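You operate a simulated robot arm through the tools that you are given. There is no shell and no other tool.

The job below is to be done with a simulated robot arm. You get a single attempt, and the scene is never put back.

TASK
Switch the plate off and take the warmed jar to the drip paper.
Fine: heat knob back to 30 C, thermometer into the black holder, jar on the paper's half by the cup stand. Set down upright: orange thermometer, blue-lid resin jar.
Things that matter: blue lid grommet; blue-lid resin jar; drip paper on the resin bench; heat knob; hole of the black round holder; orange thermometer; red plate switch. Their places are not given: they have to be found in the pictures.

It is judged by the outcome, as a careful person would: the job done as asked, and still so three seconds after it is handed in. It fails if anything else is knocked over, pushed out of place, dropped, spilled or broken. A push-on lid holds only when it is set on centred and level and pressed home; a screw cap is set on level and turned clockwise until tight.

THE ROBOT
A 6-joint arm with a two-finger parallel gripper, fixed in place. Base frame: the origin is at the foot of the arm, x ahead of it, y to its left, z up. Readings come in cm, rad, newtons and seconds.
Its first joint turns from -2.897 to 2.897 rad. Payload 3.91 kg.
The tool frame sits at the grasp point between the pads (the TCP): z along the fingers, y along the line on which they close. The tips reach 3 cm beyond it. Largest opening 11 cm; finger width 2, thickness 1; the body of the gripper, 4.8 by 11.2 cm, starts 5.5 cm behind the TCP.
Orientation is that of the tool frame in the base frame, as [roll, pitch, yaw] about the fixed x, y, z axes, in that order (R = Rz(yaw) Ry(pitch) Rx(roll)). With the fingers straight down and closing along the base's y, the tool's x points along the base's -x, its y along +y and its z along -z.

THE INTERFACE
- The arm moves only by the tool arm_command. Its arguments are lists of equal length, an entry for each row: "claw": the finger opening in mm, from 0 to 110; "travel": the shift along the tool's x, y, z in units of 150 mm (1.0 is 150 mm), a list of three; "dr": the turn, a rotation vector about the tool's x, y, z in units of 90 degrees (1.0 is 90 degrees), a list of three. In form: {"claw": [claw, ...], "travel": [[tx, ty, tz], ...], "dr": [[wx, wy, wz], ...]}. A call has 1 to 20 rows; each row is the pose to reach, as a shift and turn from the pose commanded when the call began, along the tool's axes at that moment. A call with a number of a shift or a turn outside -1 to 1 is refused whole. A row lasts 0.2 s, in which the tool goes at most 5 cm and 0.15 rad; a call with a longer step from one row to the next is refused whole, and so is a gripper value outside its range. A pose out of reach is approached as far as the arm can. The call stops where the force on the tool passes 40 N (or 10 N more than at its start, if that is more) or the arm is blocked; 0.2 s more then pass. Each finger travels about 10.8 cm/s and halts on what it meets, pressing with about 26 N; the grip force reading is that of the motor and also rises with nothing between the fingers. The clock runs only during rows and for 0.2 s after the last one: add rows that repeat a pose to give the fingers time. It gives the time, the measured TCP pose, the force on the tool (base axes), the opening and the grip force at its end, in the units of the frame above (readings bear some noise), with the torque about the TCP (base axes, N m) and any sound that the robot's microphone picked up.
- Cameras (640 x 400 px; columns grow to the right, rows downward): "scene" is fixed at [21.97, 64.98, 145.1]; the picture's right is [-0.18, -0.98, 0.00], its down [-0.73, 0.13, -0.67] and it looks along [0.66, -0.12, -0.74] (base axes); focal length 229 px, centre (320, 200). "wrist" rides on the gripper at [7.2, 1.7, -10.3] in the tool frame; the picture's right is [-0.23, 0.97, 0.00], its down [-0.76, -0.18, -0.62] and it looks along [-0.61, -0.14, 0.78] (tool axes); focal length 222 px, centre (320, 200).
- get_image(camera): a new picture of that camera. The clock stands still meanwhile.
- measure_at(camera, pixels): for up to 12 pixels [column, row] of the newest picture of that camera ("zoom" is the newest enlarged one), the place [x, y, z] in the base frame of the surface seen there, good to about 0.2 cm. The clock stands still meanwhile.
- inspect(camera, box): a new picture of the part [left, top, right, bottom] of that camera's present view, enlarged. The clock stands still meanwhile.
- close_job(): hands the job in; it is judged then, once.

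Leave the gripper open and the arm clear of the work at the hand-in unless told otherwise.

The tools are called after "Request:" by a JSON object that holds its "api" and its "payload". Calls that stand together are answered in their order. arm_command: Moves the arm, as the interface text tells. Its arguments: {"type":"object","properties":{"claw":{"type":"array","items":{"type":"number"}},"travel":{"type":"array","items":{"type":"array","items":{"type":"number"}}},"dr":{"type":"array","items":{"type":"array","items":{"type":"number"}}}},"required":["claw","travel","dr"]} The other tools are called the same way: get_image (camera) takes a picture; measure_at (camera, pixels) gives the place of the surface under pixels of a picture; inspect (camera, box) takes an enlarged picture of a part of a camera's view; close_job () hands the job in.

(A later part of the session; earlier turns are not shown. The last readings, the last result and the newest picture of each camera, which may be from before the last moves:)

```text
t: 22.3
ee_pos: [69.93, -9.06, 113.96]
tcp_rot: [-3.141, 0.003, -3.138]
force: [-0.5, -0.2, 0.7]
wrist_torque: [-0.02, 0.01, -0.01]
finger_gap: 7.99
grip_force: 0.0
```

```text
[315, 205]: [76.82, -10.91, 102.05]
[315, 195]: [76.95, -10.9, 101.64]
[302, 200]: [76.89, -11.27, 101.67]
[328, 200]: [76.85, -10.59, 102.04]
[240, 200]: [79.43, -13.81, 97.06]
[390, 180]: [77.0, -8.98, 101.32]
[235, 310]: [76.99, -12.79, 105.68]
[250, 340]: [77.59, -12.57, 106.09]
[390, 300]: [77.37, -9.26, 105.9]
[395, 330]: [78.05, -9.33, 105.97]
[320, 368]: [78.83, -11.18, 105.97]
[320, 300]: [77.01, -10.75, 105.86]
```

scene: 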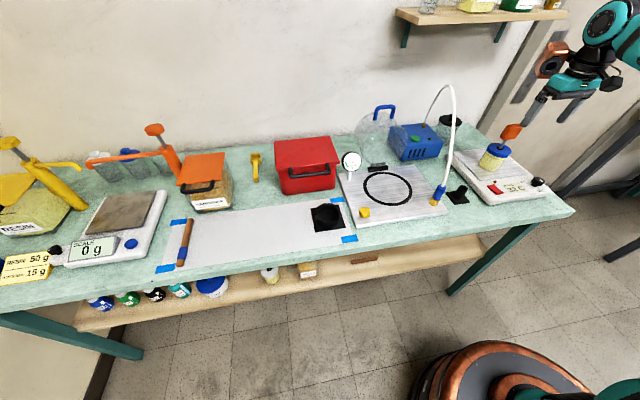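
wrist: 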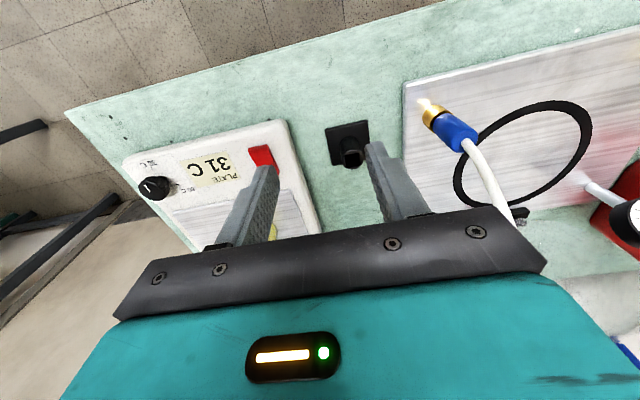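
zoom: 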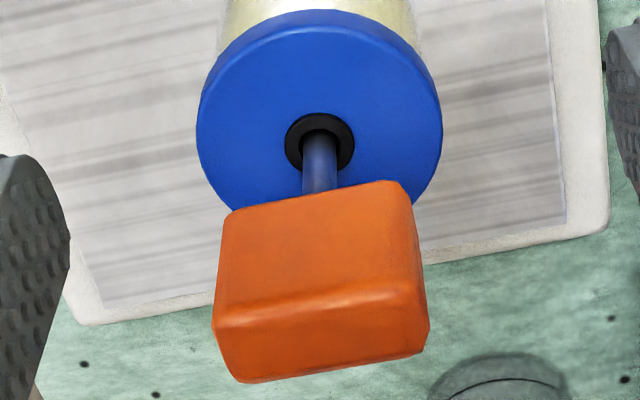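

I'll measure the shaft itself (zoom about 319,170), its edges, the head's side edges and the lid.

Request:
{"api": "measure_at", "payload": {"camera": "zoom", "pixels": [[320, 165], [320, 178], [307, 175], [333, 175], [221, 280], [418, 270], [232, 360], [420, 340], [320, 28], [320, 60], [205, 130], [436, 130]]}}

Request:
{"api": "measure_at", "payload": {"camera": "zoom", "pixels": [[290, 140], [350, 140], [320, 118], [320, 125], [300, 375], [410, 355], [240, 375], [225, 340], [226, 230], [404, 200], [320, 15], [300, 5]]}}

```text
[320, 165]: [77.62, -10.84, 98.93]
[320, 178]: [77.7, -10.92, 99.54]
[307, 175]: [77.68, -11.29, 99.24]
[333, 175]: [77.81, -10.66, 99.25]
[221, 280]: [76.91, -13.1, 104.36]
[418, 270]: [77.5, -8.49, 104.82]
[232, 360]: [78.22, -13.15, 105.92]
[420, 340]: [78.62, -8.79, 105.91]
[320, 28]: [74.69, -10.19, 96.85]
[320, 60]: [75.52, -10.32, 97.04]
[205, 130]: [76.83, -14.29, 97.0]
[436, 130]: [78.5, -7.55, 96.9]
```

```text
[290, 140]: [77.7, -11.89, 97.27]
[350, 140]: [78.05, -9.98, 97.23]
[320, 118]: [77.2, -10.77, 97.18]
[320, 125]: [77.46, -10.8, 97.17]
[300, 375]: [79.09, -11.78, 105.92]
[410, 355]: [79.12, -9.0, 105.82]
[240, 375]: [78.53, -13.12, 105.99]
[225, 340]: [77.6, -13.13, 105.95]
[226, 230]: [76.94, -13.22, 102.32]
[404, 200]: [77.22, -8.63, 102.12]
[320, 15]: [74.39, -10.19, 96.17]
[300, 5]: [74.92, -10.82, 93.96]
```

Shaft centre ≈(78.0,-10.95), diameter ≈0.7; head centre ≈(78.0,-10.9), 4.5 cm wide in y; lid centre ≈(77.95,-10.9). I'll move over the head and descend to TCP z≈103.9 with fingers 80 mm open (tips at ≈101, well above the lid).

Request:
{"api": "arm_command", "payload": {"claw": [80, 80, 80, 80, 80, 80, 80, 80], "travel": [[-0.18, -0.044, 0], [-0.36, -0.088, 0], [-0.536, -0.132, 0], [-0.536, -0.132, 0.15], [-0.536, -0.132, 0.3], [-0.536, -0.132, 0.45], [-0.536, -0.132, 0.58], [-0.536, -0.132, 0.662]], "dr": [[0, 0, 0], [0, 0, 0], [0, 0, 0], [0, 0, 0], [0, 0, 0], [0, 0, 0], [0, 0, 0], [0, 0, 0]]}}

Request:
{"api": "get_image", "payload": {"camera": "wrist"}}

Request:
{"api": "inspect", "payload": {"camera": "scene", "box": [450, 80, 570, 200]}}

```text
t: 24.1
ee_pos: [78.06, -11.03, 104.07]
tcp_rot: [-3.141, 0.001, -3.14]
force: [-0.5, -0.4, 0.2]
wrist_torque: [-0.02, 0.0, 0.0]
finger_gap: 7.99
grip_force: 0.2
```

```text
taken
```

wrist: 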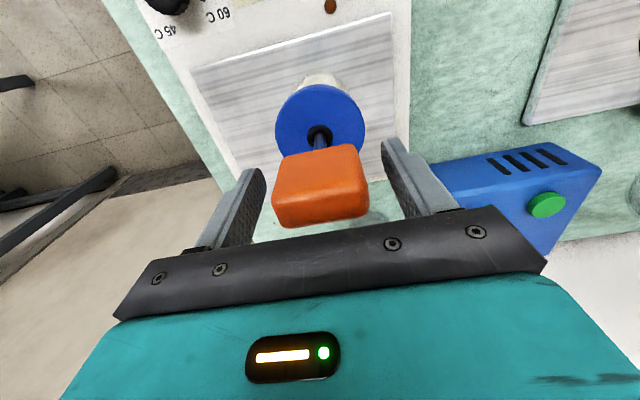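

```text
3.33 times, centred on (510, 140) of scene
```

zoom: 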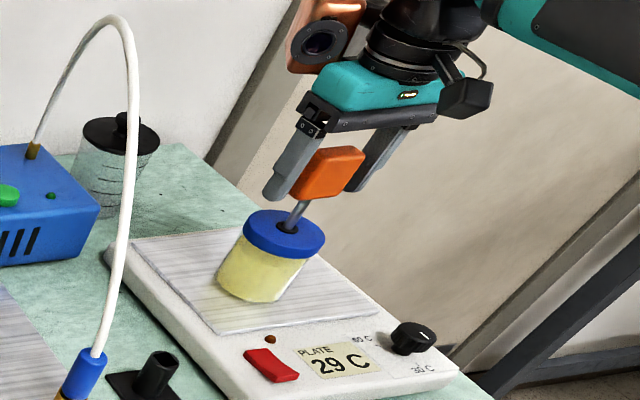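

The head sits centred between the fingers. I also notice the wrist's copper joint sticking out toward +y; I'll measure it now because of the hose near the holder.

Request:
{"api": "measure_at", "payload": {"camera": "zoom", "pixels": [[315, 42], [292, 50], [340, 10], [300, 68], [335, 65], [350, 90], [315, 5], [360, 5], [325, 110], [300, 95], [405, 75], [480, 90]]}}

Request:
{"api": "measure_at", "payload": {"camera": "scene", "pixels": [[453, 100], [454, 120], [453, 130], [452, 145], [449, 165], [445, 178], [448, 88], [440, 90], [434, 105], [451, 92]]}}

```text
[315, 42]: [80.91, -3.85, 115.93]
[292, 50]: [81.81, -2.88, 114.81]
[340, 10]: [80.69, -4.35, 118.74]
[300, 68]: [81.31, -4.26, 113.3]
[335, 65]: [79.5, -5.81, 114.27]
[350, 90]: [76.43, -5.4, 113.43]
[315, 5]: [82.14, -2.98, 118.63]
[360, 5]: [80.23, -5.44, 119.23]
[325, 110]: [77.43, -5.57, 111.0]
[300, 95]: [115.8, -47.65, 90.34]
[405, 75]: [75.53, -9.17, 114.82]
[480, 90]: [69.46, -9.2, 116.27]
```

```text
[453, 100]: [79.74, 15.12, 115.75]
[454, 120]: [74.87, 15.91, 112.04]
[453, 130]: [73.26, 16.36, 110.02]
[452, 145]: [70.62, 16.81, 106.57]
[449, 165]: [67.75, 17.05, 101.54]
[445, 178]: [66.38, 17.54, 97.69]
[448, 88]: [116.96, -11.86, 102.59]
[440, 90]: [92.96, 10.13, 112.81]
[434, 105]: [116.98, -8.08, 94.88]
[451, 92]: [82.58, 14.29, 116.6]
```

The copper housing reaches about 8 cm to +y of the TCP at 9–15 cm above it; the hose runs at y≈16–17 near the holder, so I'll have to watch that clearance later. Now closing on the orange head and lifting 1.5 cm slowly to see whether only the thermometer moves.

Request:
{"api": "arm_command", "payload": {"claw": [40, 30, 30, 30, 30, 30, 30, 30, 30], "travel": [[0, 0, 0], [0, 0, 0], [0, 0, 0], [0, 0, 0], [0, 0, -0.02], [0, 0, -0.04], [0, 0, -0.06], [0, 0, -0.08], [0, 0, -0.1]], "dr": [[0, 0, 0], [0, 0, 0], [0, 0, 0], [0, 0, 0], [0, 0, 0], [0, 0, 0], [0, 0, 0], [0, 0, 0], [0, 0, 0]]}}

Request:
{"api": "get_image", "payload": {"camera": "wrist"}}

Request:
{"api": "inspect", "payload": {"camera": "scene", "box": [450, 80, 570, 200]}}

```text
t: 26.1
ee_pos: [78.01, -11.04, 105.51]
tcp_rot: [3.141, 0.003, -3.14]
force: [-0.4, 0.5, -0.3]
wrist_torque: [0.01, -0.01, -0.01]
finger_gap: 4.99
grip_force: 25.8
```

```text
taken
```

wrist: 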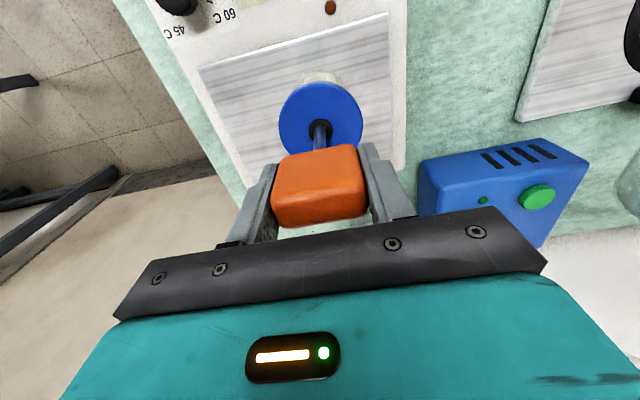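

```text
3.33 times, centred on (510, 140) of scene
```

zoom: 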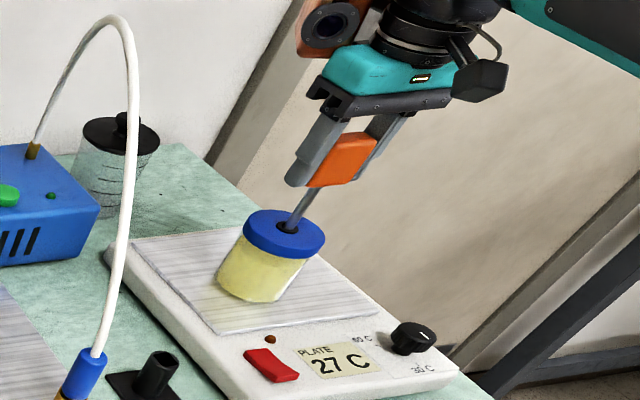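

Only the thermometer rises (gap 5.0, jar and lid stayed put, force near zero). Continuing straight up, 13.5 cm more.

Request:
{"api": "arm_command", "payload": {"claw": [30, 30, 30, 30, 30, 30, 30, 30, 30, 30, 30, 30], "travel": [[0, 0, -0.06], [0, 0, -0.13], [0, 0, -0.2], [0, 0, -0.27], [0, 0, -0.34], [0, 0, -0.41], [0, 0, -0.48], [0, 0, -0.56], [0, 0, -0.64], [0, 0, -0.73], [0, 0, -0.82], [0, 0, -0.9]], "dr": [[0, 0, 0], [0, 0, 0], [0, 0, 0], [0, 0, 0], [0, 0, 0], [0, 0, 0], [0, 0, 0], [0, 0, 0], [0, 0, 0], [0, 0, 0], [0, 0, 0], [0, 0, 0]]}}

Request:
{"api": "get_image", "payload": {"camera": "wrist"}}

Request:
{"api": "get_image", "payload": {"camera": "scene"}}

Request:
{"api": "inspect", "payload": {"camera": "scene", "box": [440, 40, 580, 190]}}

```text
t: 28.7
ee_pos: [78.07, -10.93, 118.91]
tcp_rot: [-3.141, 0.002, -3.139]
force: [-0.7, 0.2, -0.4]
wrist_torque: [-0.01, 0.05, 0.02]
finger_gap: 4.97
grip_force: 26.6
```

```text
taken
```

wrist: 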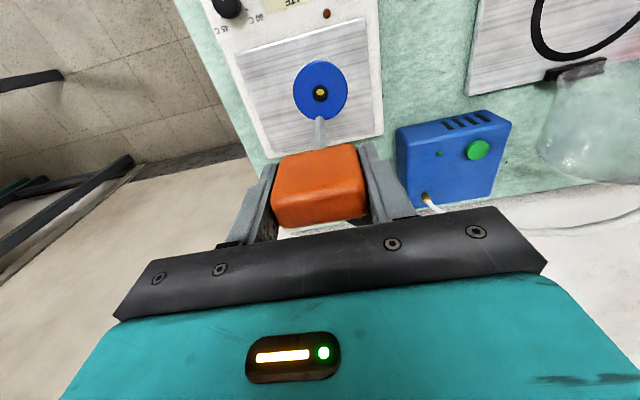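

```text
taken
```

scene: 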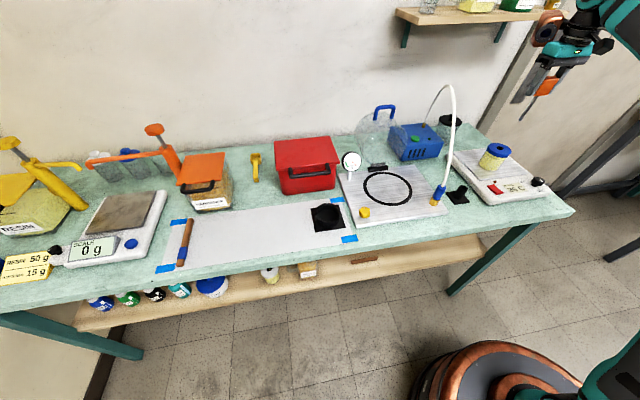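

```text
2.67 times, centred on (510, 115) of scene
```

zoom: 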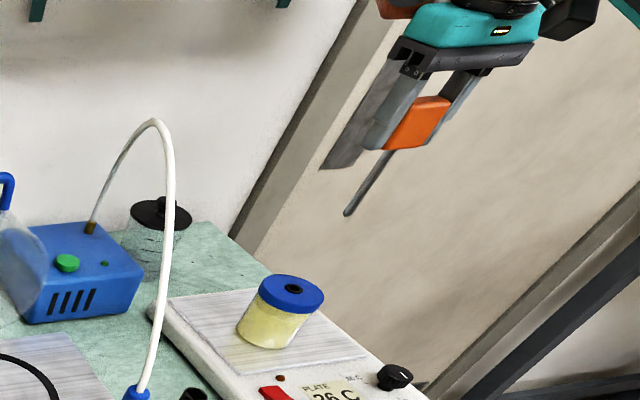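

The thermometer is clear of the lid; the jar and lid stayed in place. I'll measure the shaft tip in the zoom (about 349,211) to know the shaft length.

Request:
{"api": "measure_at", "payload": {"camera": "zoom", "pixels": [[348, 212], [350, 209], [355, 202], [365, 185], [380, 160], [385, 152], [410, 125], [395, 148], [352, 207]]}}

Request:
{"api": "inspect", "payload": {"camera": "wrist", "box": [270, 50, 370, 230]}}

Request:
{"api": "measure_at", "payload": {"camera": "wrist", "pixels": [[320, 120], [320, 130], [320, 138], [320, 118], [320, 93], [319, 122]]}}

```text
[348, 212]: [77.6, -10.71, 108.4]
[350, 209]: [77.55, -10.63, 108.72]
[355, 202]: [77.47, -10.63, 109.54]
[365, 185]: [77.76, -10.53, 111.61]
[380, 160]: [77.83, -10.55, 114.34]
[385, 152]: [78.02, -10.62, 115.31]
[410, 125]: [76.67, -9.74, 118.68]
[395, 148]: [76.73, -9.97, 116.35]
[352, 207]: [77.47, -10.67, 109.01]
```

```text
2.22 times, centred on (320, 140) of wrist
```

zoom: 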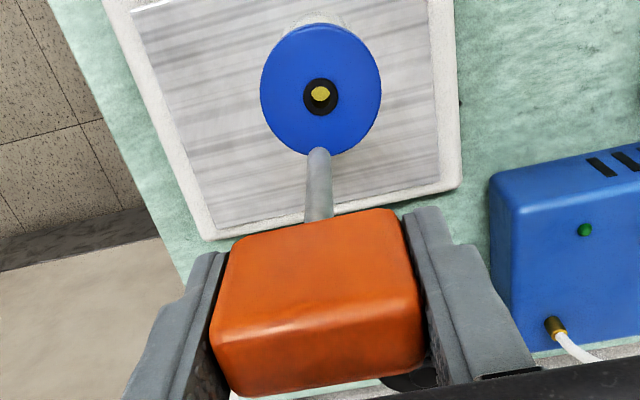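

```text
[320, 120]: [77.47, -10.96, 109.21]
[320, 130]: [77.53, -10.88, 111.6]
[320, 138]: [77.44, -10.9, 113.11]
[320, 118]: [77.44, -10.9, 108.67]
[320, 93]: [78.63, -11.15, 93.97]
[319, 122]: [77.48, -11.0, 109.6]
```

The tip is about 10.6 cm below the TCP, shaft centred on the TCP in y and about 0.1–0.2 cm toward −x. Now I'll carry it away to (63.5,-2,117), well clear of the hose, and check where the copper housing sits.

Request:
{"api": "arm_command", "payload": {"claw": [30, 30, 30, 30, 30, 30, 30], "travel": [[0.1, 0.06, 0.0], [0.26, 0.16, 0.03], [0.42, 0.26, 0.06], [0.58, 0.36, 0.09], [0.74, 0.46, 0.11], [0.9, 0.55, 0.127], [0.967, 0.595, 0.127]], "dr": [[0, 0, 0], [0, 0, 0], [0, 0, 0], [0, 0, 0], [0, 0, 0], [0, 0, 0], [0, 0, 0]]}}

Request:
{"api": "inspect", "payload": {"camera": "scene", "box": [420, 40, 580, 190]}}

```text
t: 30.3
ee_pos: [63.48, -1.97, 117.01]
tcp_rot: [-3.141, 0.002, -3.141]
force: [0.5, 0.5, -0.9]
wrist_torque: [0.03, 0.02, -0.02]
finger_gap: 4.95
grip_force: 25.1
```

```text
2.67 times, centred on (500, 115) of scene
```

zoom: 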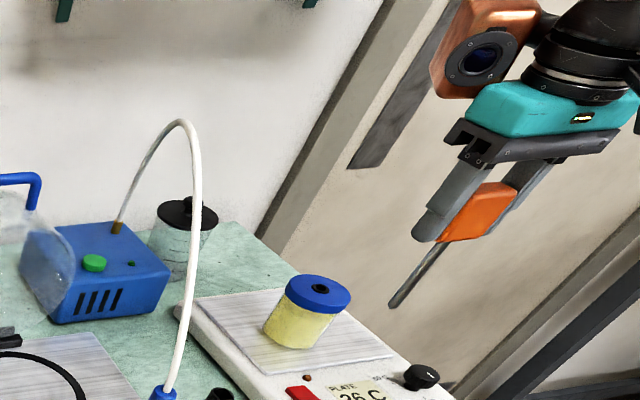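

The copper housing with a dark cap is up-left of the hand. Measuring its extents here relative to the TCP (63.5,-2,117).

Request:
{"api": "measure_at", "payload": {"camera": "zoom", "pixels": [[480, 58], [432, 75], [435, 92], [465, 97], [450, 20], [505, 5], [440, 55], [455, 95], [535, 20], [590, 50], [500, 95], [470, 90]]}}

```text
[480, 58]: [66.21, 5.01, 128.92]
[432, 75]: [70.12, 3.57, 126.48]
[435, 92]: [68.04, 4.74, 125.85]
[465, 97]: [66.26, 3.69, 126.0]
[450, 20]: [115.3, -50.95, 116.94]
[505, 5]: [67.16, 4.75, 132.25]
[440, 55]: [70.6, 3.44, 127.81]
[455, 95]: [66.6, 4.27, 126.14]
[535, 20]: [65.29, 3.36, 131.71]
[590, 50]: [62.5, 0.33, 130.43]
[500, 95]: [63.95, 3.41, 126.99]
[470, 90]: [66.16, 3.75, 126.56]
```

The housing reaches about +8 cm in y and +4…7 cm in x from the TCP. At the holder this would leave ≈1.5 cm to the hose. I'll turn the tool 45° clockwise here (free space) and see whether the housing turns away from the hose.

Request:
{"api": "arm_command", "payload": {"claw": [30, 30, 30, 30, 30, 30, 30], "travel": [[0, 0, 0], [0, 0, 0], [0, 0, 0], [0, 0, 0], [0, 0, 0], [0, 0, 0], [0, 0, 0]], "dr": [[0, 0, 0.08], [0, 0, 0.16], [0, 0, 0.24], [0, 0, 0.32], [0, 0, 0.4], [0, 0, 0.48], [0, 0, 0.5]]}}

Request:
{"api": "inspect", "payload": {"camera": "scene", "box": [420, 40, 580, 190]}}

Request:
{"api": "get_image", "payload": {"camera": "wrist"}}

```text
t: 31.9
ee_pos: [63.59, -2.09, 117.06]
tcp_rot: [3.142, 0.003, 2.357]
force: [-1.0, 0.0, -0.1]
wrist_torque: [-0.02, 0.03, 0.01]
finger_gap: 4.96
grip_force: 25.4
```

```text
2.67 times, centred on (500, 115) of scene
```

zoom: 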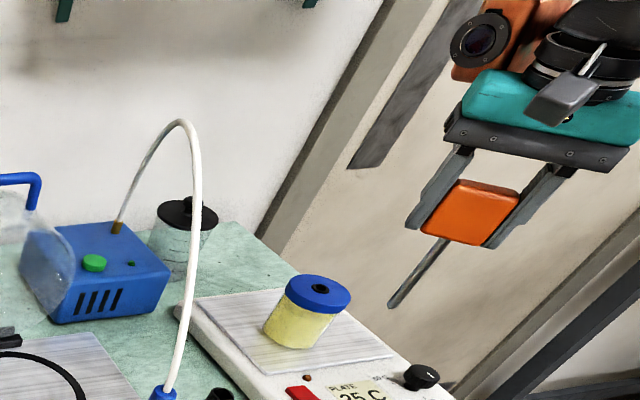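

```text
taken
```

wrist: 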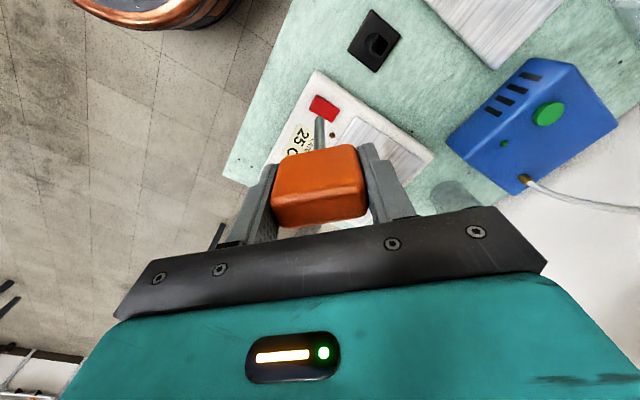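

The housing changed little in place but seems turned; measuring it again.

Request:
{"api": "measure_at", "payload": {"camera": "zoom", "pixels": [[478, 42], [452, 40], [455, 72], [485, 75], [500, 12], [510, 40], [530, 20], [490, 20], [465, 60], [400, 300], [440, 240], [460, 120]]}}

```text
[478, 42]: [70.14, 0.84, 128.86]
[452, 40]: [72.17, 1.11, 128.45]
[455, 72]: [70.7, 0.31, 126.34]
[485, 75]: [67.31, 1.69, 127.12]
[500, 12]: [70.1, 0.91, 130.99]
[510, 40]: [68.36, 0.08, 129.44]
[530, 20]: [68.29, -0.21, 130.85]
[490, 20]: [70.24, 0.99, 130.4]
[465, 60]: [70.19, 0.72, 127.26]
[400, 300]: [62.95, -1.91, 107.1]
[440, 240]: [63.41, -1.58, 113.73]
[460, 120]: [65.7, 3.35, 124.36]
```

The housing turns with the tool and now reaches only ~4 cm to +y, giving ample clearance from the hose. I'll check the shaft's straightness and its offset from the TCP in the wrist view before going to the holder.

Request:
{"api": "inspect", "payload": {"camera": "wrist", "box": [290, 105, 350, 165]}}

Request:
{"api": "measure_at", "payload": {"camera": "zoom", "pixels": [[318, 140], [318, 165], [318, 190], [318, 215], [318, 240], [318, 255], [300, 200], [335, 200], [305, 150], [332, 150], [320, 128], [320, 270]]}}

```text
6.67 times, centred on (320, 135) of wrist
```

zoom: 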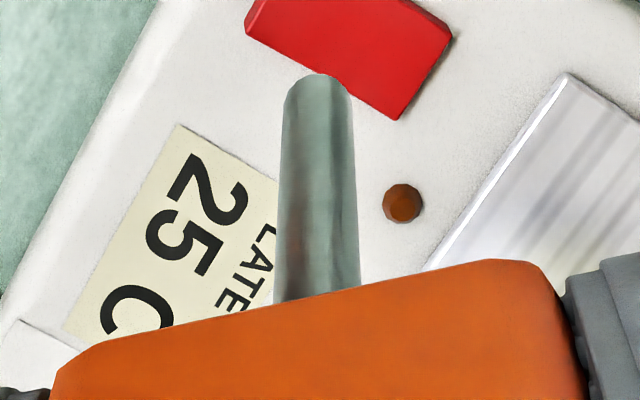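

```text
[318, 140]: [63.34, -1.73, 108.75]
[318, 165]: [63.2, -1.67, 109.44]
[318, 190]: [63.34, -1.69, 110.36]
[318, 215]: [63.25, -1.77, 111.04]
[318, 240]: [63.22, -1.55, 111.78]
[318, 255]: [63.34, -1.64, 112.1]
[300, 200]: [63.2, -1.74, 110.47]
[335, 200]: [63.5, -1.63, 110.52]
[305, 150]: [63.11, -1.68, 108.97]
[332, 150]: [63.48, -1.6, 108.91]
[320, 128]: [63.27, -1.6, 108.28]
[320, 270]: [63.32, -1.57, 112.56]
```

The shaft is vertical and centred on the TCP within 0.1 cm. Now to above the holder at (68.1,6.5), then down to TCP z=104 (tip ≈93.4, about 3 cm above the rim), and look.

Request:
{"api": "arm_command", "payload": {"claw": [30, 30, 30, 30, 30, 30, 30, 30, 30], "travel": [[0.046, 0.154, 0], [0.092, 0.309, 0], [0.138, 0.463, 0], [0.184, 0.617, 0.0], [0.184, 0.617, 0.2], [0.184, 0.617, 0.4], [0.184, 0.617, 0.6], [0.184, 0.617, 0.78], [0.184, 0.617, 0.867]], "dr": [[0, 0, 0], [0, 0, 0], [0, 0, 0], [0, 0, 0], [0, 0, 0], [0, 0, 0], [0, 0, 0], [0, 0, 0], [0, 0, 0]]}}

Request:
{"api": "get_image", "payload": {"camera": "wrist"}}

Request:
{"api": "inspect", "payload": {"camera": "scene", "box": [400, 70, 540, 220]}}

Request:
{"api": "inspect", "payload": {"camera": "wrist", "box": [280, 90, 360, 170]}}

```text
t: 33.9
ee_pos: [68.14, 6.42, 104.09]
tcp_rot: [3.14, 0.003, 2.358]
force: [0.4, -0.1, -0.3]
wrist_torque: [0.03, 0.01, 0.01]
finger_gap: 4.98
grip_force: 26.3
```

```text
taken
```

wrist: 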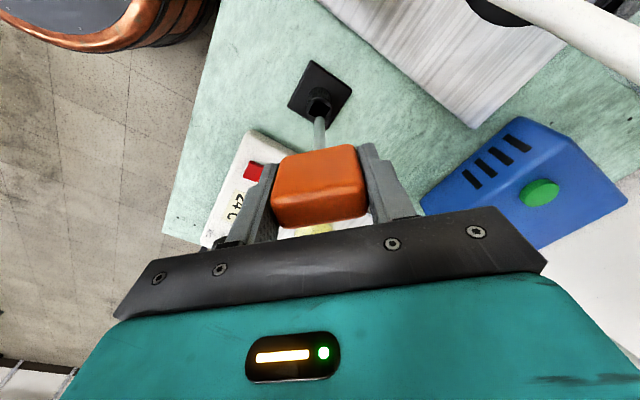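

```text
2.67 times, centred on (470, 145) of scene
```

zoom: 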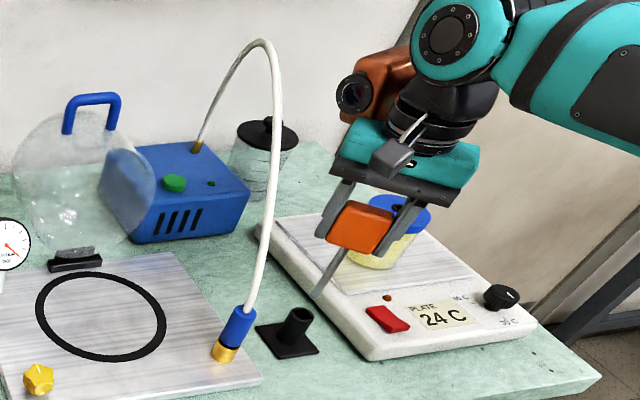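

```text
5.00 times, centred on (320, 130) of wrist
```

zoom: 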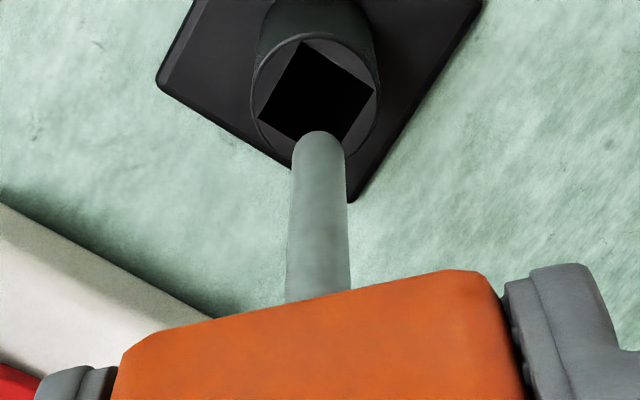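

The tip is just above the square hole in the wrist view (tip at zoom 319,135; hole centre ≈ 316,92). I'll measure tip and rim points.

Request:
{"api": "measure_at", "payload": {"camera": "zoom", "pixels": [[319, 138], [319, 150], [319, 180], [260, 95], [257, 110], [377, 85], [375, 105], [300, 42], [340, 42], [310, 90], [340, 80], [300, 70]]}}

Request:
{"api": "measure_at", "payload": {"camera": "zoom", "pixels": [[260, 120], [290, 152], [362, 140], [372, 75], [270, 70], [355, 55], [285, 130], [350, 140], [305, 150], [319, 250], [300, 250], [338, 250]]}}

```text
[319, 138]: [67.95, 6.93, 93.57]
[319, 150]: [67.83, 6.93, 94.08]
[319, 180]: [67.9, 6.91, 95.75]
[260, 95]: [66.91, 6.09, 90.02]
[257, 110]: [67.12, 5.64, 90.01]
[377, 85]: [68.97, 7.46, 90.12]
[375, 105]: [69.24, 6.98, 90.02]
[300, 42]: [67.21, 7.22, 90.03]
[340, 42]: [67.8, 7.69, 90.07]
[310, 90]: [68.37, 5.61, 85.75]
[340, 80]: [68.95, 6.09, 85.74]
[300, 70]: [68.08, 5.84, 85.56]
```

```text
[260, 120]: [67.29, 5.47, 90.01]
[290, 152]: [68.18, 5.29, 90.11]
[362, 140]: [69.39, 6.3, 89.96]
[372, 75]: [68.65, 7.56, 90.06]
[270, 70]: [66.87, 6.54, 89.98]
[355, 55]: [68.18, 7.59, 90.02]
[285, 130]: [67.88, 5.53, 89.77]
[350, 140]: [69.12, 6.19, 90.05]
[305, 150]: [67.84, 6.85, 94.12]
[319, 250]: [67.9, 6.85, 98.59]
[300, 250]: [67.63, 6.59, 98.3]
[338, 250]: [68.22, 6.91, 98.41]
```

Rim centre ≈(68.05,6.5), shaft centre ≈(68.15,6.55): aligned to ~0.1 cm; the floor of the hole is z≈85.65. Lowering slowly into the hole with a tiny correction, stopping just above the floor (TCP ≈96.5).

Request:
{"api": "arm_command", "payload": {"claw": [30, 30, 30, 30, 30, 30, 30, 30, 30, 30], "travel": [[0.0024, -0.007, 0.07], [0.0024, -0.007, 0.15], [0.0024, -0.007, 0.2], [0.0024, -0.007, 0.25], [0.0024, -0.007, 0.3], [0.0024, -0.007, 0.36], [0.0024, -0.007, 0.42], [0.0024, -0.007, 0.46], [0.0024, -0.007, 0.485], [0.0024, -0.007, 0.5]], "dr": [[0, 0, 0], [0, 0, 0], [0, 0, 0], [0, 0, 0], [0, 0, 0], [0, 0, 0], [0, 0, 0], [0, 0, 0], [0, 0, 0], [0, 0, 0]]}}

Request:
{"api": "get_image", "payload": {"camera": "wrist"}}

Request:
{"api": "inspect", "payload": {"camera": "scene", "box": [410, 90, 530, 220]}}

```text
t: 36.1
ee_pos: [67.94, 6.39, 96.54]
tcp_rot: [3.138, 0.002, 2.358]
force: [1.1, 0.1, 24.6]
wrist_torque: [0.01, -0.08, 0.01]
finger_gap: 4.97
grip_force: 26.3
```

```text
taken
```

wrist: 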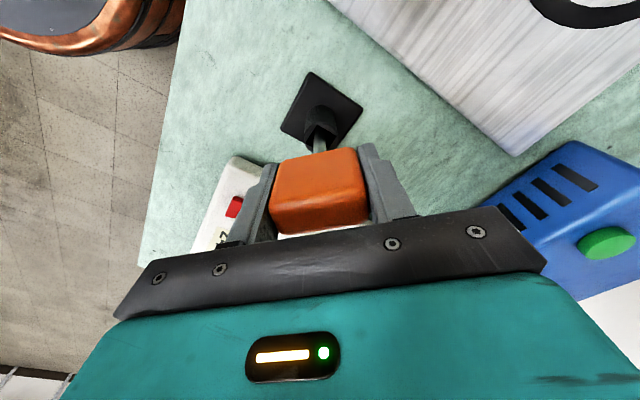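

```text
3.08 times, centred on (470, 155) of scene
```

zoom: 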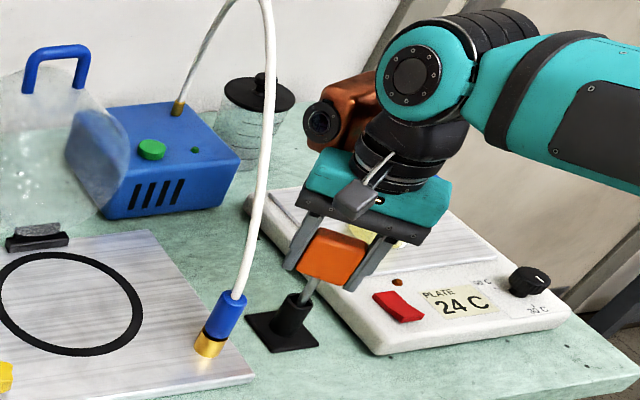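

The tip has touched the floor (24.6 N upward) with the shaft inside the tube. I'll relieve the load by 0.1 cm, then open the fingers gently to 70 mm without moving.

Request:
{"api": "arm_command", "payload": {"claw": [30, 30, 50, 55, 60, 70, 70], "travel": [[0, 0, -0.005], [0, 0, -0.008], [0, 0, -0.008], [0, 0, -0.008], [0, 0, -0.008], [0, 0, -0.008], [0, 0, -0.008]], "dr": [[0, 0, 0], [0, 0, 0], [0, 0, 0], [0, 0, 0], [0, 0, 0], [0, 0, 0], [0, 0, 0]]}}

Request:
{"api": "get_image", "payload": {"camera": "wrist"}}

Request:
{"api": "inspect", "payload": {"camera": "scene", "box": [420, 130, 520, 220]}}

```text
t: 37.7
ee_pos: [68.02, 6.31, 96.65]
tcp_rot: [3.14, 0.002, 2.358]
force: [0.5, 0.6, -0.6]
wrist_torque: [0.03, 0.0, -0.01]
finger_gap: 7.0
grip_force: 0.1
```

```text
taken
```

wrist: 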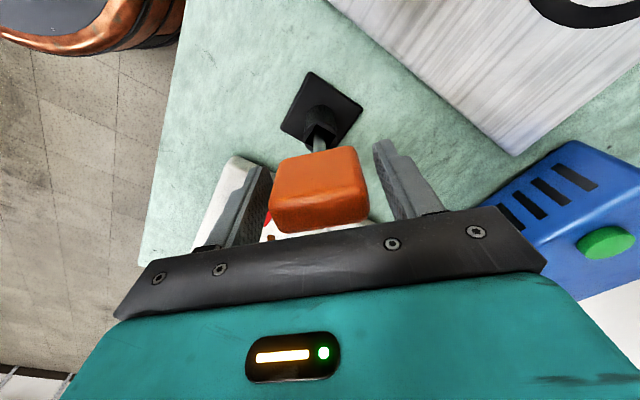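

```text
4.44 times, centred on (470, 175) of scene
```

zoom: 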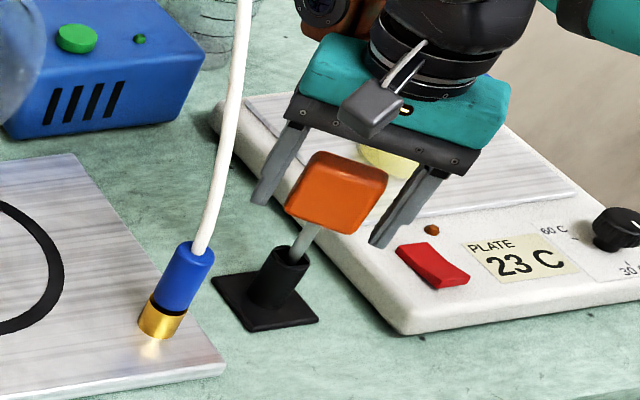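

The thermometer stands in the holder, nearly upright. I'll open a bit more (90 mm) and lift straight up, watching that the head isn't touched.

Request:
{"api": "arm_command", "payload": {"claw": [90, 90, 90, 90, 90, 90, 90], "travel": [[0, 0, 0], [0, 0, -0.06], [0, 0, -0.16], [0, 0, -0.3], [0, 0, -0.5], [0, 0, -0.7], [0, 0, -0.85]], "dr": [[0, 0, 0], [0, 0, 0], [0, 0, 0], [0, 0, 0], [0, 0, 0], [0, 0, 0], [0, 0, 0]]}}

Request:
{"api": "inspect", "payload": {"camera": "scene", "box": [420, 130, 520, 220]}}

Request:
{"api": "inspect", "payload": {"camera": "wrist", "box": [260, 50, 400, 220]}}

```text
t: 39.3
ee_pos: [68.14, 6.39, 109.41]
tcp_rot: [3.139, 0.0, 2.358]
force: [0.3, -0.4, 0.3]
wrist_torque: [0.0, 0.0, 0.01]
finger_gap: 8.99
grip_force: 0.1
```

```text
4.44 times, centred on (470, 175) of scene
```

zoom: 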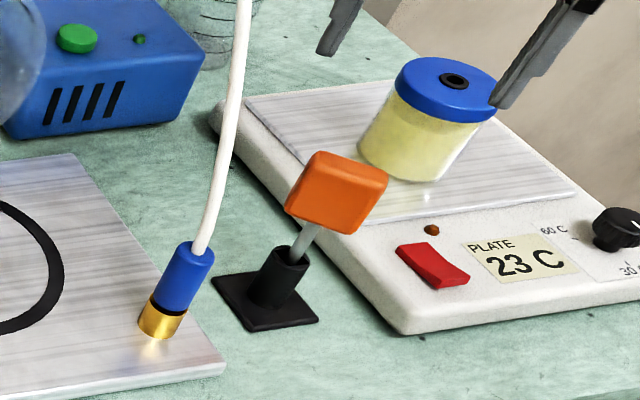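

```text
2.35 times, centred on (330, 135) of wrist
```

zoom: 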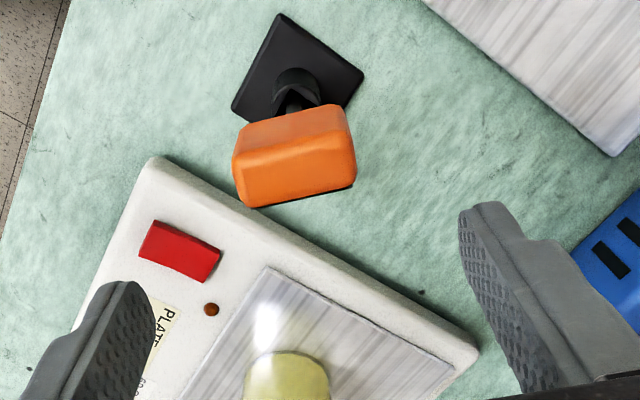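

The thermometer stayed put when the fingers left. Let me measure its head and shaft to check how upright it is.

Request:
{"api": "measure_at", "payload": {"camera": "zoom", "pixels": [[240, 170], [265, 160], [340, 140], [350, 175], [258, 198], [300, 180], [300, 150], [300, 130], [248, 190], [345, 185]]}}

Request:
{"api": "inspect", "payload": {"camera": "scene", "box": [445, 155, 515, 205]}}

Request:
{"api": "measure_at", "payload": {"camera": "zoom", "pixels": [[300, 240], [295, 260], [285, 275], [270, 150], [420, 170], [320, 100], [350, 210], [290, 120], [400, 130]]}}

```text
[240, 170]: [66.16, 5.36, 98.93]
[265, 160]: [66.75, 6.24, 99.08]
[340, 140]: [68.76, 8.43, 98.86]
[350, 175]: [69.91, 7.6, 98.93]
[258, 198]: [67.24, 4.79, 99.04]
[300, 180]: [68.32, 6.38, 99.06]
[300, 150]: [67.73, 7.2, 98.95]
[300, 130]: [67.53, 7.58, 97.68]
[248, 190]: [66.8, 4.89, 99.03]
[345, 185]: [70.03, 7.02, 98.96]
```

```text
8.00 times, centred on (480, 180) of scene
```

zoom: 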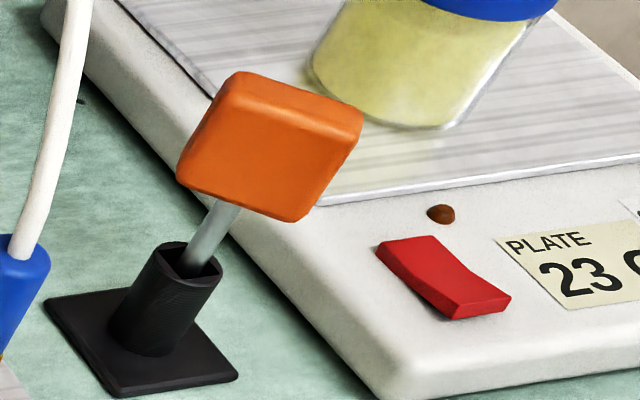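

```text
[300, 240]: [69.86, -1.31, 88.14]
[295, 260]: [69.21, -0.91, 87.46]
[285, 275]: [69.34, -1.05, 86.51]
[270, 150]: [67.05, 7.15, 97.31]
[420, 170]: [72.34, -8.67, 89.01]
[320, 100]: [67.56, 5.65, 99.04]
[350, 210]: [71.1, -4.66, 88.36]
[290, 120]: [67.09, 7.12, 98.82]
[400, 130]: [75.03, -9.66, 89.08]
```

The head's top is level (98.9–99.1 all over), so the thermometer is upright in the holder. Next the jar: let me look closely at its shape (lid vs. glass body).

Request:
{"api": "inspect", "payload": {"camera": "scene", "box": [465, 130, 525, 180]}}

Request:
{"api": "measure_at", "payload": {"camera": "zoom", "pixels": [[155, 180], [360, 170], [260, 260], [175, 200], [320, 250], [250, 280], [150, 250], [300, 330], [240, 320], [180, 320], [280, 240], [200, 230]]}}

```text
8.00 times, centred on (495, 155) of scene
```

zoom: 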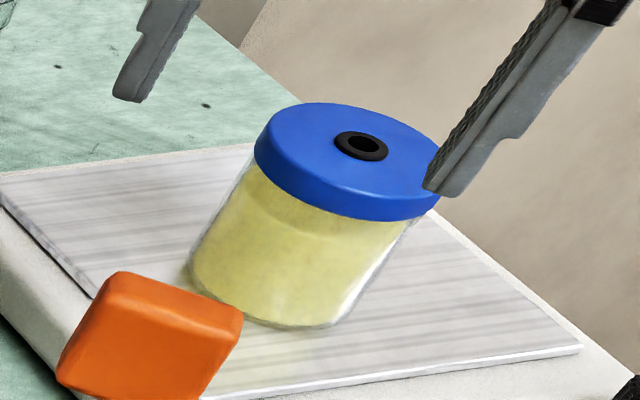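

```text
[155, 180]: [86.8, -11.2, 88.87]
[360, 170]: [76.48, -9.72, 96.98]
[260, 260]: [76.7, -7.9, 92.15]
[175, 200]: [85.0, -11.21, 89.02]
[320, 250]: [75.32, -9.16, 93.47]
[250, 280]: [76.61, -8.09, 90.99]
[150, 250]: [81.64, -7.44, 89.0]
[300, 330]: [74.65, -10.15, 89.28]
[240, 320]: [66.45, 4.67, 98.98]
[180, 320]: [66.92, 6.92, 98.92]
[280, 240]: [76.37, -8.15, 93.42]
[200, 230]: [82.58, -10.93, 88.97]
```

The lid overhangs the glass by about 0.3 cm (lid radius ≈3.5, body ≈3.2), so a straight-down grip would hold only the lid. A tilted grip (≈45°, approaching from the front) would clamp the glass body instead. First I'll test reach at the drip paper and measure it, moving out in front of the hose: back toward x≈54 while turning the tool yaw back.

Request:
{"api": "arm_command", "payload": {"claw": [80, 70, 60, 60, 60, 60, 60, 60], "travel": [[0.1, -0.065, -0.1], [0.25, -0.162, -0.2], [0.4, -0.26, -0.267], [0.55, -0.357, -0.267], [0.7, -0.454, -0.267], [0.801, -0.519, -0.267], [0.801, -0.519, -0.267], [0.801, -0.519, -0.267]], "dr": [[0, 0, 0], [0, 0, 0], [0, 0, -0.09], [0, 0, -0.18], [0, 0, -0.27], [0, 0, -0.36], [0, 0, -0.44], [0, 0, -0.5]]}}

Request:
{"api": "get_image", "payload": {"camera": "scene"}}

```text
t: 41.1
ee_pos: [53.92, 9.36, 113.63]
tcp_rot: [-3.141, 0.002, -3.138]
force: [0.2, 0.2, 0.6]
wrist_torque: [0.0, -0.02, 0.02]
finger_gap: 5.98
grip_force: 0.1
```

```text
taken
```

scene: 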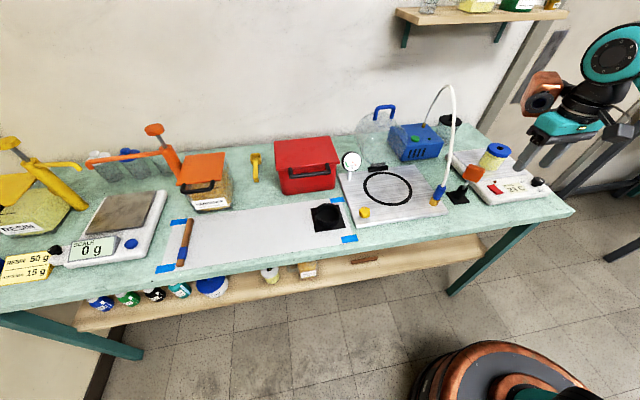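

Everything is undisturbed. Continuing along the front of the bench in +y with the tool upright.

Request:
{"api": "arm_command", "payload": {"claw": [60, 60, 60, 60, 60], "travel": [[0.03, 0.2, 0], [0.06, 0.4, 0], [0.09, 0.6, 0], [0.12, 0.8, 0], [0.13, 1.0, 0]], "dr": [[0, 0, 0], [0, 0, 0], [0, 0, 0], [0, 0, 0], [0, 0, 0]]}}

Request:
{"api": "arm_command", "payload": {"claw": [60, 60, 60, 60, 60], "travel": [[0, 0.2, 0], [0, 0.4, 0], [0, 0.6, 0], [0, 0.8, 0], [0, 1.0, 0]], "dr": [[0, 0, 0], [0, 0, 0], [0, 0, 0], [0, 0, 0], [0, 0, 0]]}}

Request:
{"api": "arm_command", "payload": {"claw": [60, 60, 60, 60, 60], "travel": [[0, 0.2, 0], [0, 0.4, 0], [0, 0.6, 0], [0, 0.8, 0.1], [0, 1.0, 0.2]], "dr": [[0, 0, 0], [0, 0, 0], [0, 0, 0], [0, 0, 0], [0, 0, 0]]}}

Request:
{"api": "get_image", "payload": {"camera": "wrist"}}

Request:
{"api": "get_image", "payload": {"camera": "scene"}}

```text
t: 42.3
ee_pos: [51.89, 24.39, 113.39]
tcp_rot: [3.14, 0.004, -3.139]
force: [0.2, -0.8, 0.0]
wrist_torque: [0.01, -0.03, 0.01]
finger_gap: 6.0
grip_force: 0.0
```

```text
t: 43.5
ee_pos: [52.09, 39.38, 113.43]
tcp_rot: [3.139, 0.003, -3.14]
force: [-0.8, -0.4, 1.0]
wrist_torque: [0.05, -0.02, -0.01]
finger_gap: 6.02
grip_force: 0.0
```

```text
t: 44.7
ee_pos: [52.09, 54.32, 110.55]
tcp_rot: [3.139, 0.001, -3.141]
force: [0.1, -0.2, 0.8]
wrist_torque: [0.05, 0.0, -0.03]
finger_gap: 5.98
grip_force: 0.1
```

```text
taken
```

wrist: 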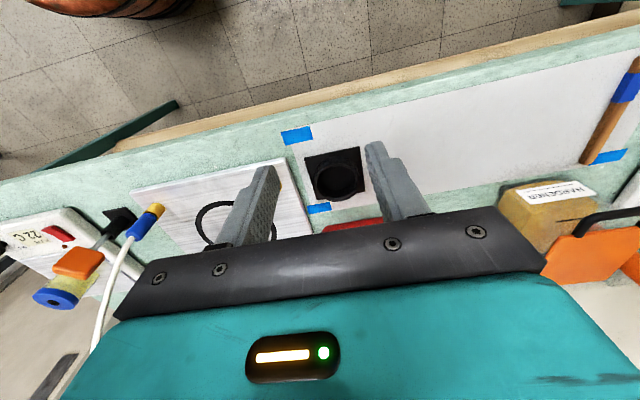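

```text
taken
```

scene: 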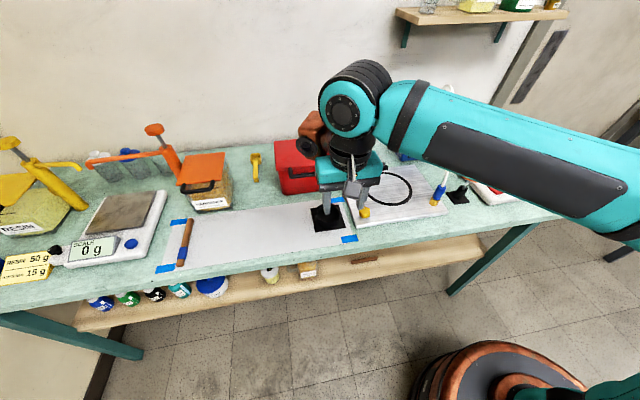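

I now see the cup stand at (335,175) and the paper to its right in the wrist view. I'll measure the stand, its ring height and paper edges.

Request:
{"api": "inspect", "payload": {"camera": "wrist", "box": [270, 60, 640, 230]}}

Request:
{"api": "measure_at", "payload": {"camera": "wrist", "pixels": [[310, 165], [335, 165], [335, 180], [358, 175], [350, 190], [360, 148], [308, 205], [450, 175], [560, 70], [440, 100], [600, 60], [450, 195]]}}

Request:
{"api": "measure_at", "payload": {"camera": "scene", "pixels": [[318, 205], [312, 210], [325, 228], [250, 210], [240, 260], [280, 252], [190, 220], [183, 262], [205, 205], [225, 200], [280, 207], [345, 240]]}}

```text
1.73 times, centred on (455, 145) of wrist
```

zoom: 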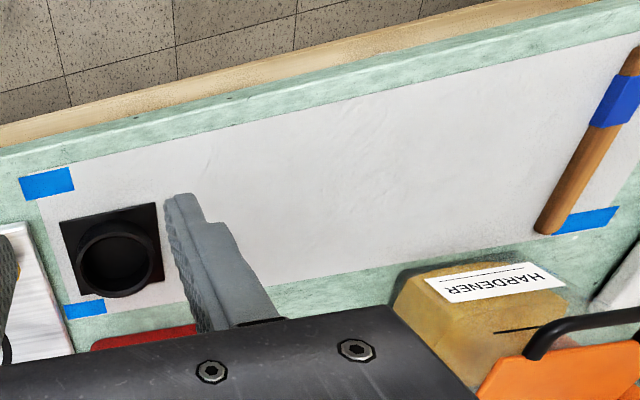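

```text
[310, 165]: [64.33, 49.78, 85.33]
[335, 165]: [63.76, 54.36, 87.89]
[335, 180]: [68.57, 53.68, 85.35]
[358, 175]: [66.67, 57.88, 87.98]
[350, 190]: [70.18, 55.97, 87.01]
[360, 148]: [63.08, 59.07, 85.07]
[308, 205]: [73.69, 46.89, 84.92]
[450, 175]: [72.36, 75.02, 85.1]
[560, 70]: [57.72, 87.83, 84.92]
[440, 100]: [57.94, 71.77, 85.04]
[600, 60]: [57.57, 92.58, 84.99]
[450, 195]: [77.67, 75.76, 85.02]
```

```text
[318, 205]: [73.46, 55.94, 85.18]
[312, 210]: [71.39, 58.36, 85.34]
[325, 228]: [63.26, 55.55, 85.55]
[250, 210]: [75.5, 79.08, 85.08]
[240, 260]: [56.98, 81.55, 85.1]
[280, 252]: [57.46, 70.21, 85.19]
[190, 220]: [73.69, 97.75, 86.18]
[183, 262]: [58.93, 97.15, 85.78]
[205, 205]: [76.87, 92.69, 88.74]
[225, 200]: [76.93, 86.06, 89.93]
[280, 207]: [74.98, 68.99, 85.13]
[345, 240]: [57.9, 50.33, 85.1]
```

Paper spans x≈57.5–75 and its stand-side half is y≈47–74.5; ring top z≈88. Target for the jar: about (65.5,66.5). Now I test the tilted pose there at a safe height: first move to (58,66,108) with a 20° yaw.

Request:
{"api": "arm_command", "payload": {"claw": [60, 60, 60, 60, 60], "travel": [[-0.05, 0.16, 0.03], [-0.13, 0.32, 0.07], [-0.22, 0.48, 0.1], [-0.31, 0.64, 0.14], [-0.393, 0.78, 0.167]], "dr": [[0, 0, -0.045], [0, 0, -0.09], [0, 0, -0.135], [0, 0, -0.18], [0, 0, -0.222]]}}

Request:
{"api": "arm_command", "payload": {"claw": [60, 60, 60, 60, 60, 60, 60], "travel": [[-0.057, -0.02, 0.067], [-0.113, -0.039, 0.133], [-0.17, -0.059, 0.2], [-0.227, -0.078, 0.267], [-0.284, -0.098, 0.334], [-0.34, -0.117, 0.4], [-0.397, -0.137, 0.467]], "dr": [[0, -0.0714, 0], [0, -0.143, 0], [0, -0.214, 0], [0, -0.286, 0], [0, -0.357, 0], [0, -0.429, 0], [0, -0.5, 0]]}}

Request:
{"api": "get_image", "payload": {"camera": "scene"}}

Request:
{"api": "get_image", "payload": {"camera": "wrist"}}

```text
t: 45.9
ee_pos: [57.65, 66.05, 107.97]
tcp_rot: [-3.141, 0.004, -2.792]
force: [-0.3, 0.2, 1.2]
wrist_torque: [0.03, -0.02, -0.01]
finger_gap: 5.99
grip_force: 0.0
```

```text
t: 47.5
ee_pos: [64.14, 66.25, 100.98]
tcp_rot: [3.141, 0.788, -2.792]
force: [-0.3, -0.1, -1.8]
wrist_torque: [0.02, 0.03, -0.02]
finger_gap: 5.97
grip_force: 0.1
```

```text
taken
```

scene: 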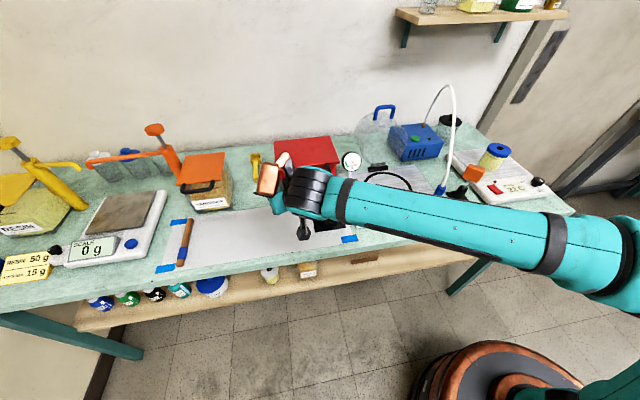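

```text
taken
```

wrist: 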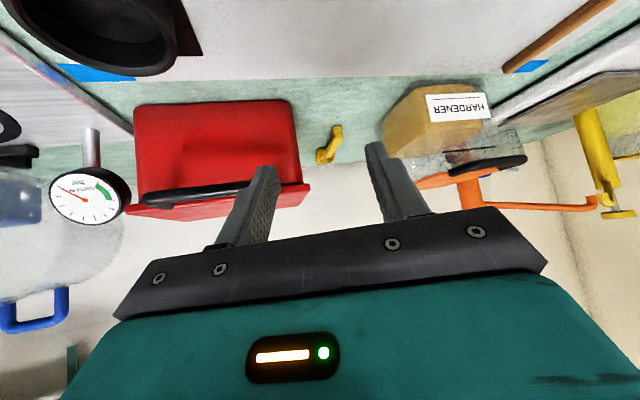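

The tilted pose is reachable at height. I'll test the actual set-down height with empty fingers too (down 12 cm to TCP z≈89), moving straight down.

Request:
{"api": "arm_command", "payload": {"claw": [60, 60, 60, 60, 60, 60], "travel": [[0.1, 0, 0.1], [0.2, 0, 0.2], [0.3, 0, 0.3], [0.4, 0, 0.4], [0.49, 0, 0.49], [0.55, 0, 0.55]], "dr": [[0, 0, 0], [0, 0, 0], [0, 0, 0], [0, 0, 0], [0, 0, 0], [0, 0, 0]]}}

Request:
{"api": "get_image", "payload": {"camera": "scene"}}

Request:
{"api": "get_image", "payload": {"camera": "wrist"}}

```text
t: 48.9
ee_pos: [64.15, 65.98, 89.09]
tcp_rot: [-3.139, 0.787, -2.791]
force: [0.4, 0.1, -0.2]
wrist_torque: [0.0, 0.01, 0.02]
finger_gap: 6.0
grip_force: 0.0
```

```text
taken
```

scene: 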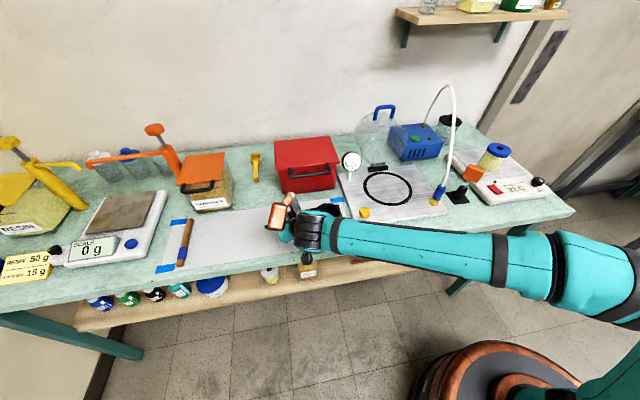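

```text
taken
```

wrist: 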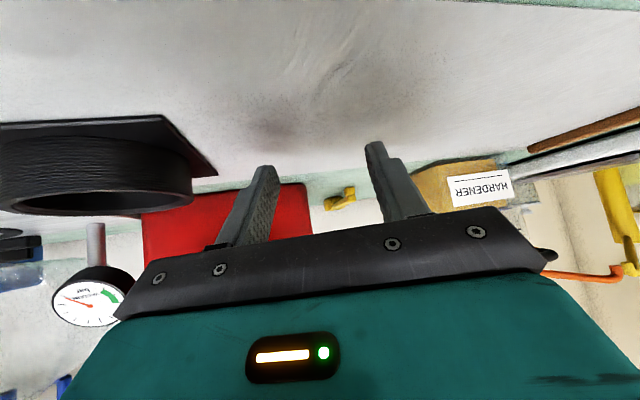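

Reach at set-down height is confirmed with no contact. Now I go back up and pull back toward the robot, keeping the tilt, before returning for the jar.

Request:
{"api": "arm_command", "payload": {"claw": [60, 60, 60, 60, 60, 60], "travel": [[-0.094, 0, -0.094], [-0.236, 0, -0.236], [-0.4, 0, -0.4], [-0.419, 0.004, -0.619], [-0.415, 0.008, -0.811], [-0.362, 0.011, -0.957]], "dr": [[0, 0, 0], [0, 0, 0], [0, 0, 0], [0, 0, 0], [0, 0, 0], [0, 0, 0]]}}

```text
t: 50.3
ee_pos: [58.19, 64.31, 103.23]
tcp_rot: [3.142, 0.788, -2.79]
force: [-1.0, -0.4, 0.2]
wrist_torque: [-0.02, -0.02, -0.01]
finger_gap: 6.01
grip_force: 0.0
```

At (58.2,64.3,103.2). Next move: back to about (49,51,111) while turning the yaw to straight ahead.

Request:
{"api": "arm_command", "payload": {"claw": [60, 60, 60, 60, 60, 60], "travel": [[0.0385, -0.1015, -0.1643], [0.077, -0.203, -0.3287], [0.1155, -0.3045, -0.493], [0.154, -0.406, -0.6573], [0.1925, -0.5075, -0.8217], [0.231, -0.609, -0.986]], "dr": [[0.026, 0, 0.026], [0.052, 0, 0.052], [0.079, 0, 0.079], [0.105, 0, 0.105], [0.131, 0, 0.131], [0.157, 0, 0.157]]}}

```text
t: 51.7
ee_pos: [49.13, 51.04, 111.25]
tcp_rot: [3.141, 0.788, -3.141]
force: [0.6, 0.5, -1.0]
wrist_torque: [-0.07, -0.02, -0.02]
finger_gap: 5.98
grip_force: 0.1
```

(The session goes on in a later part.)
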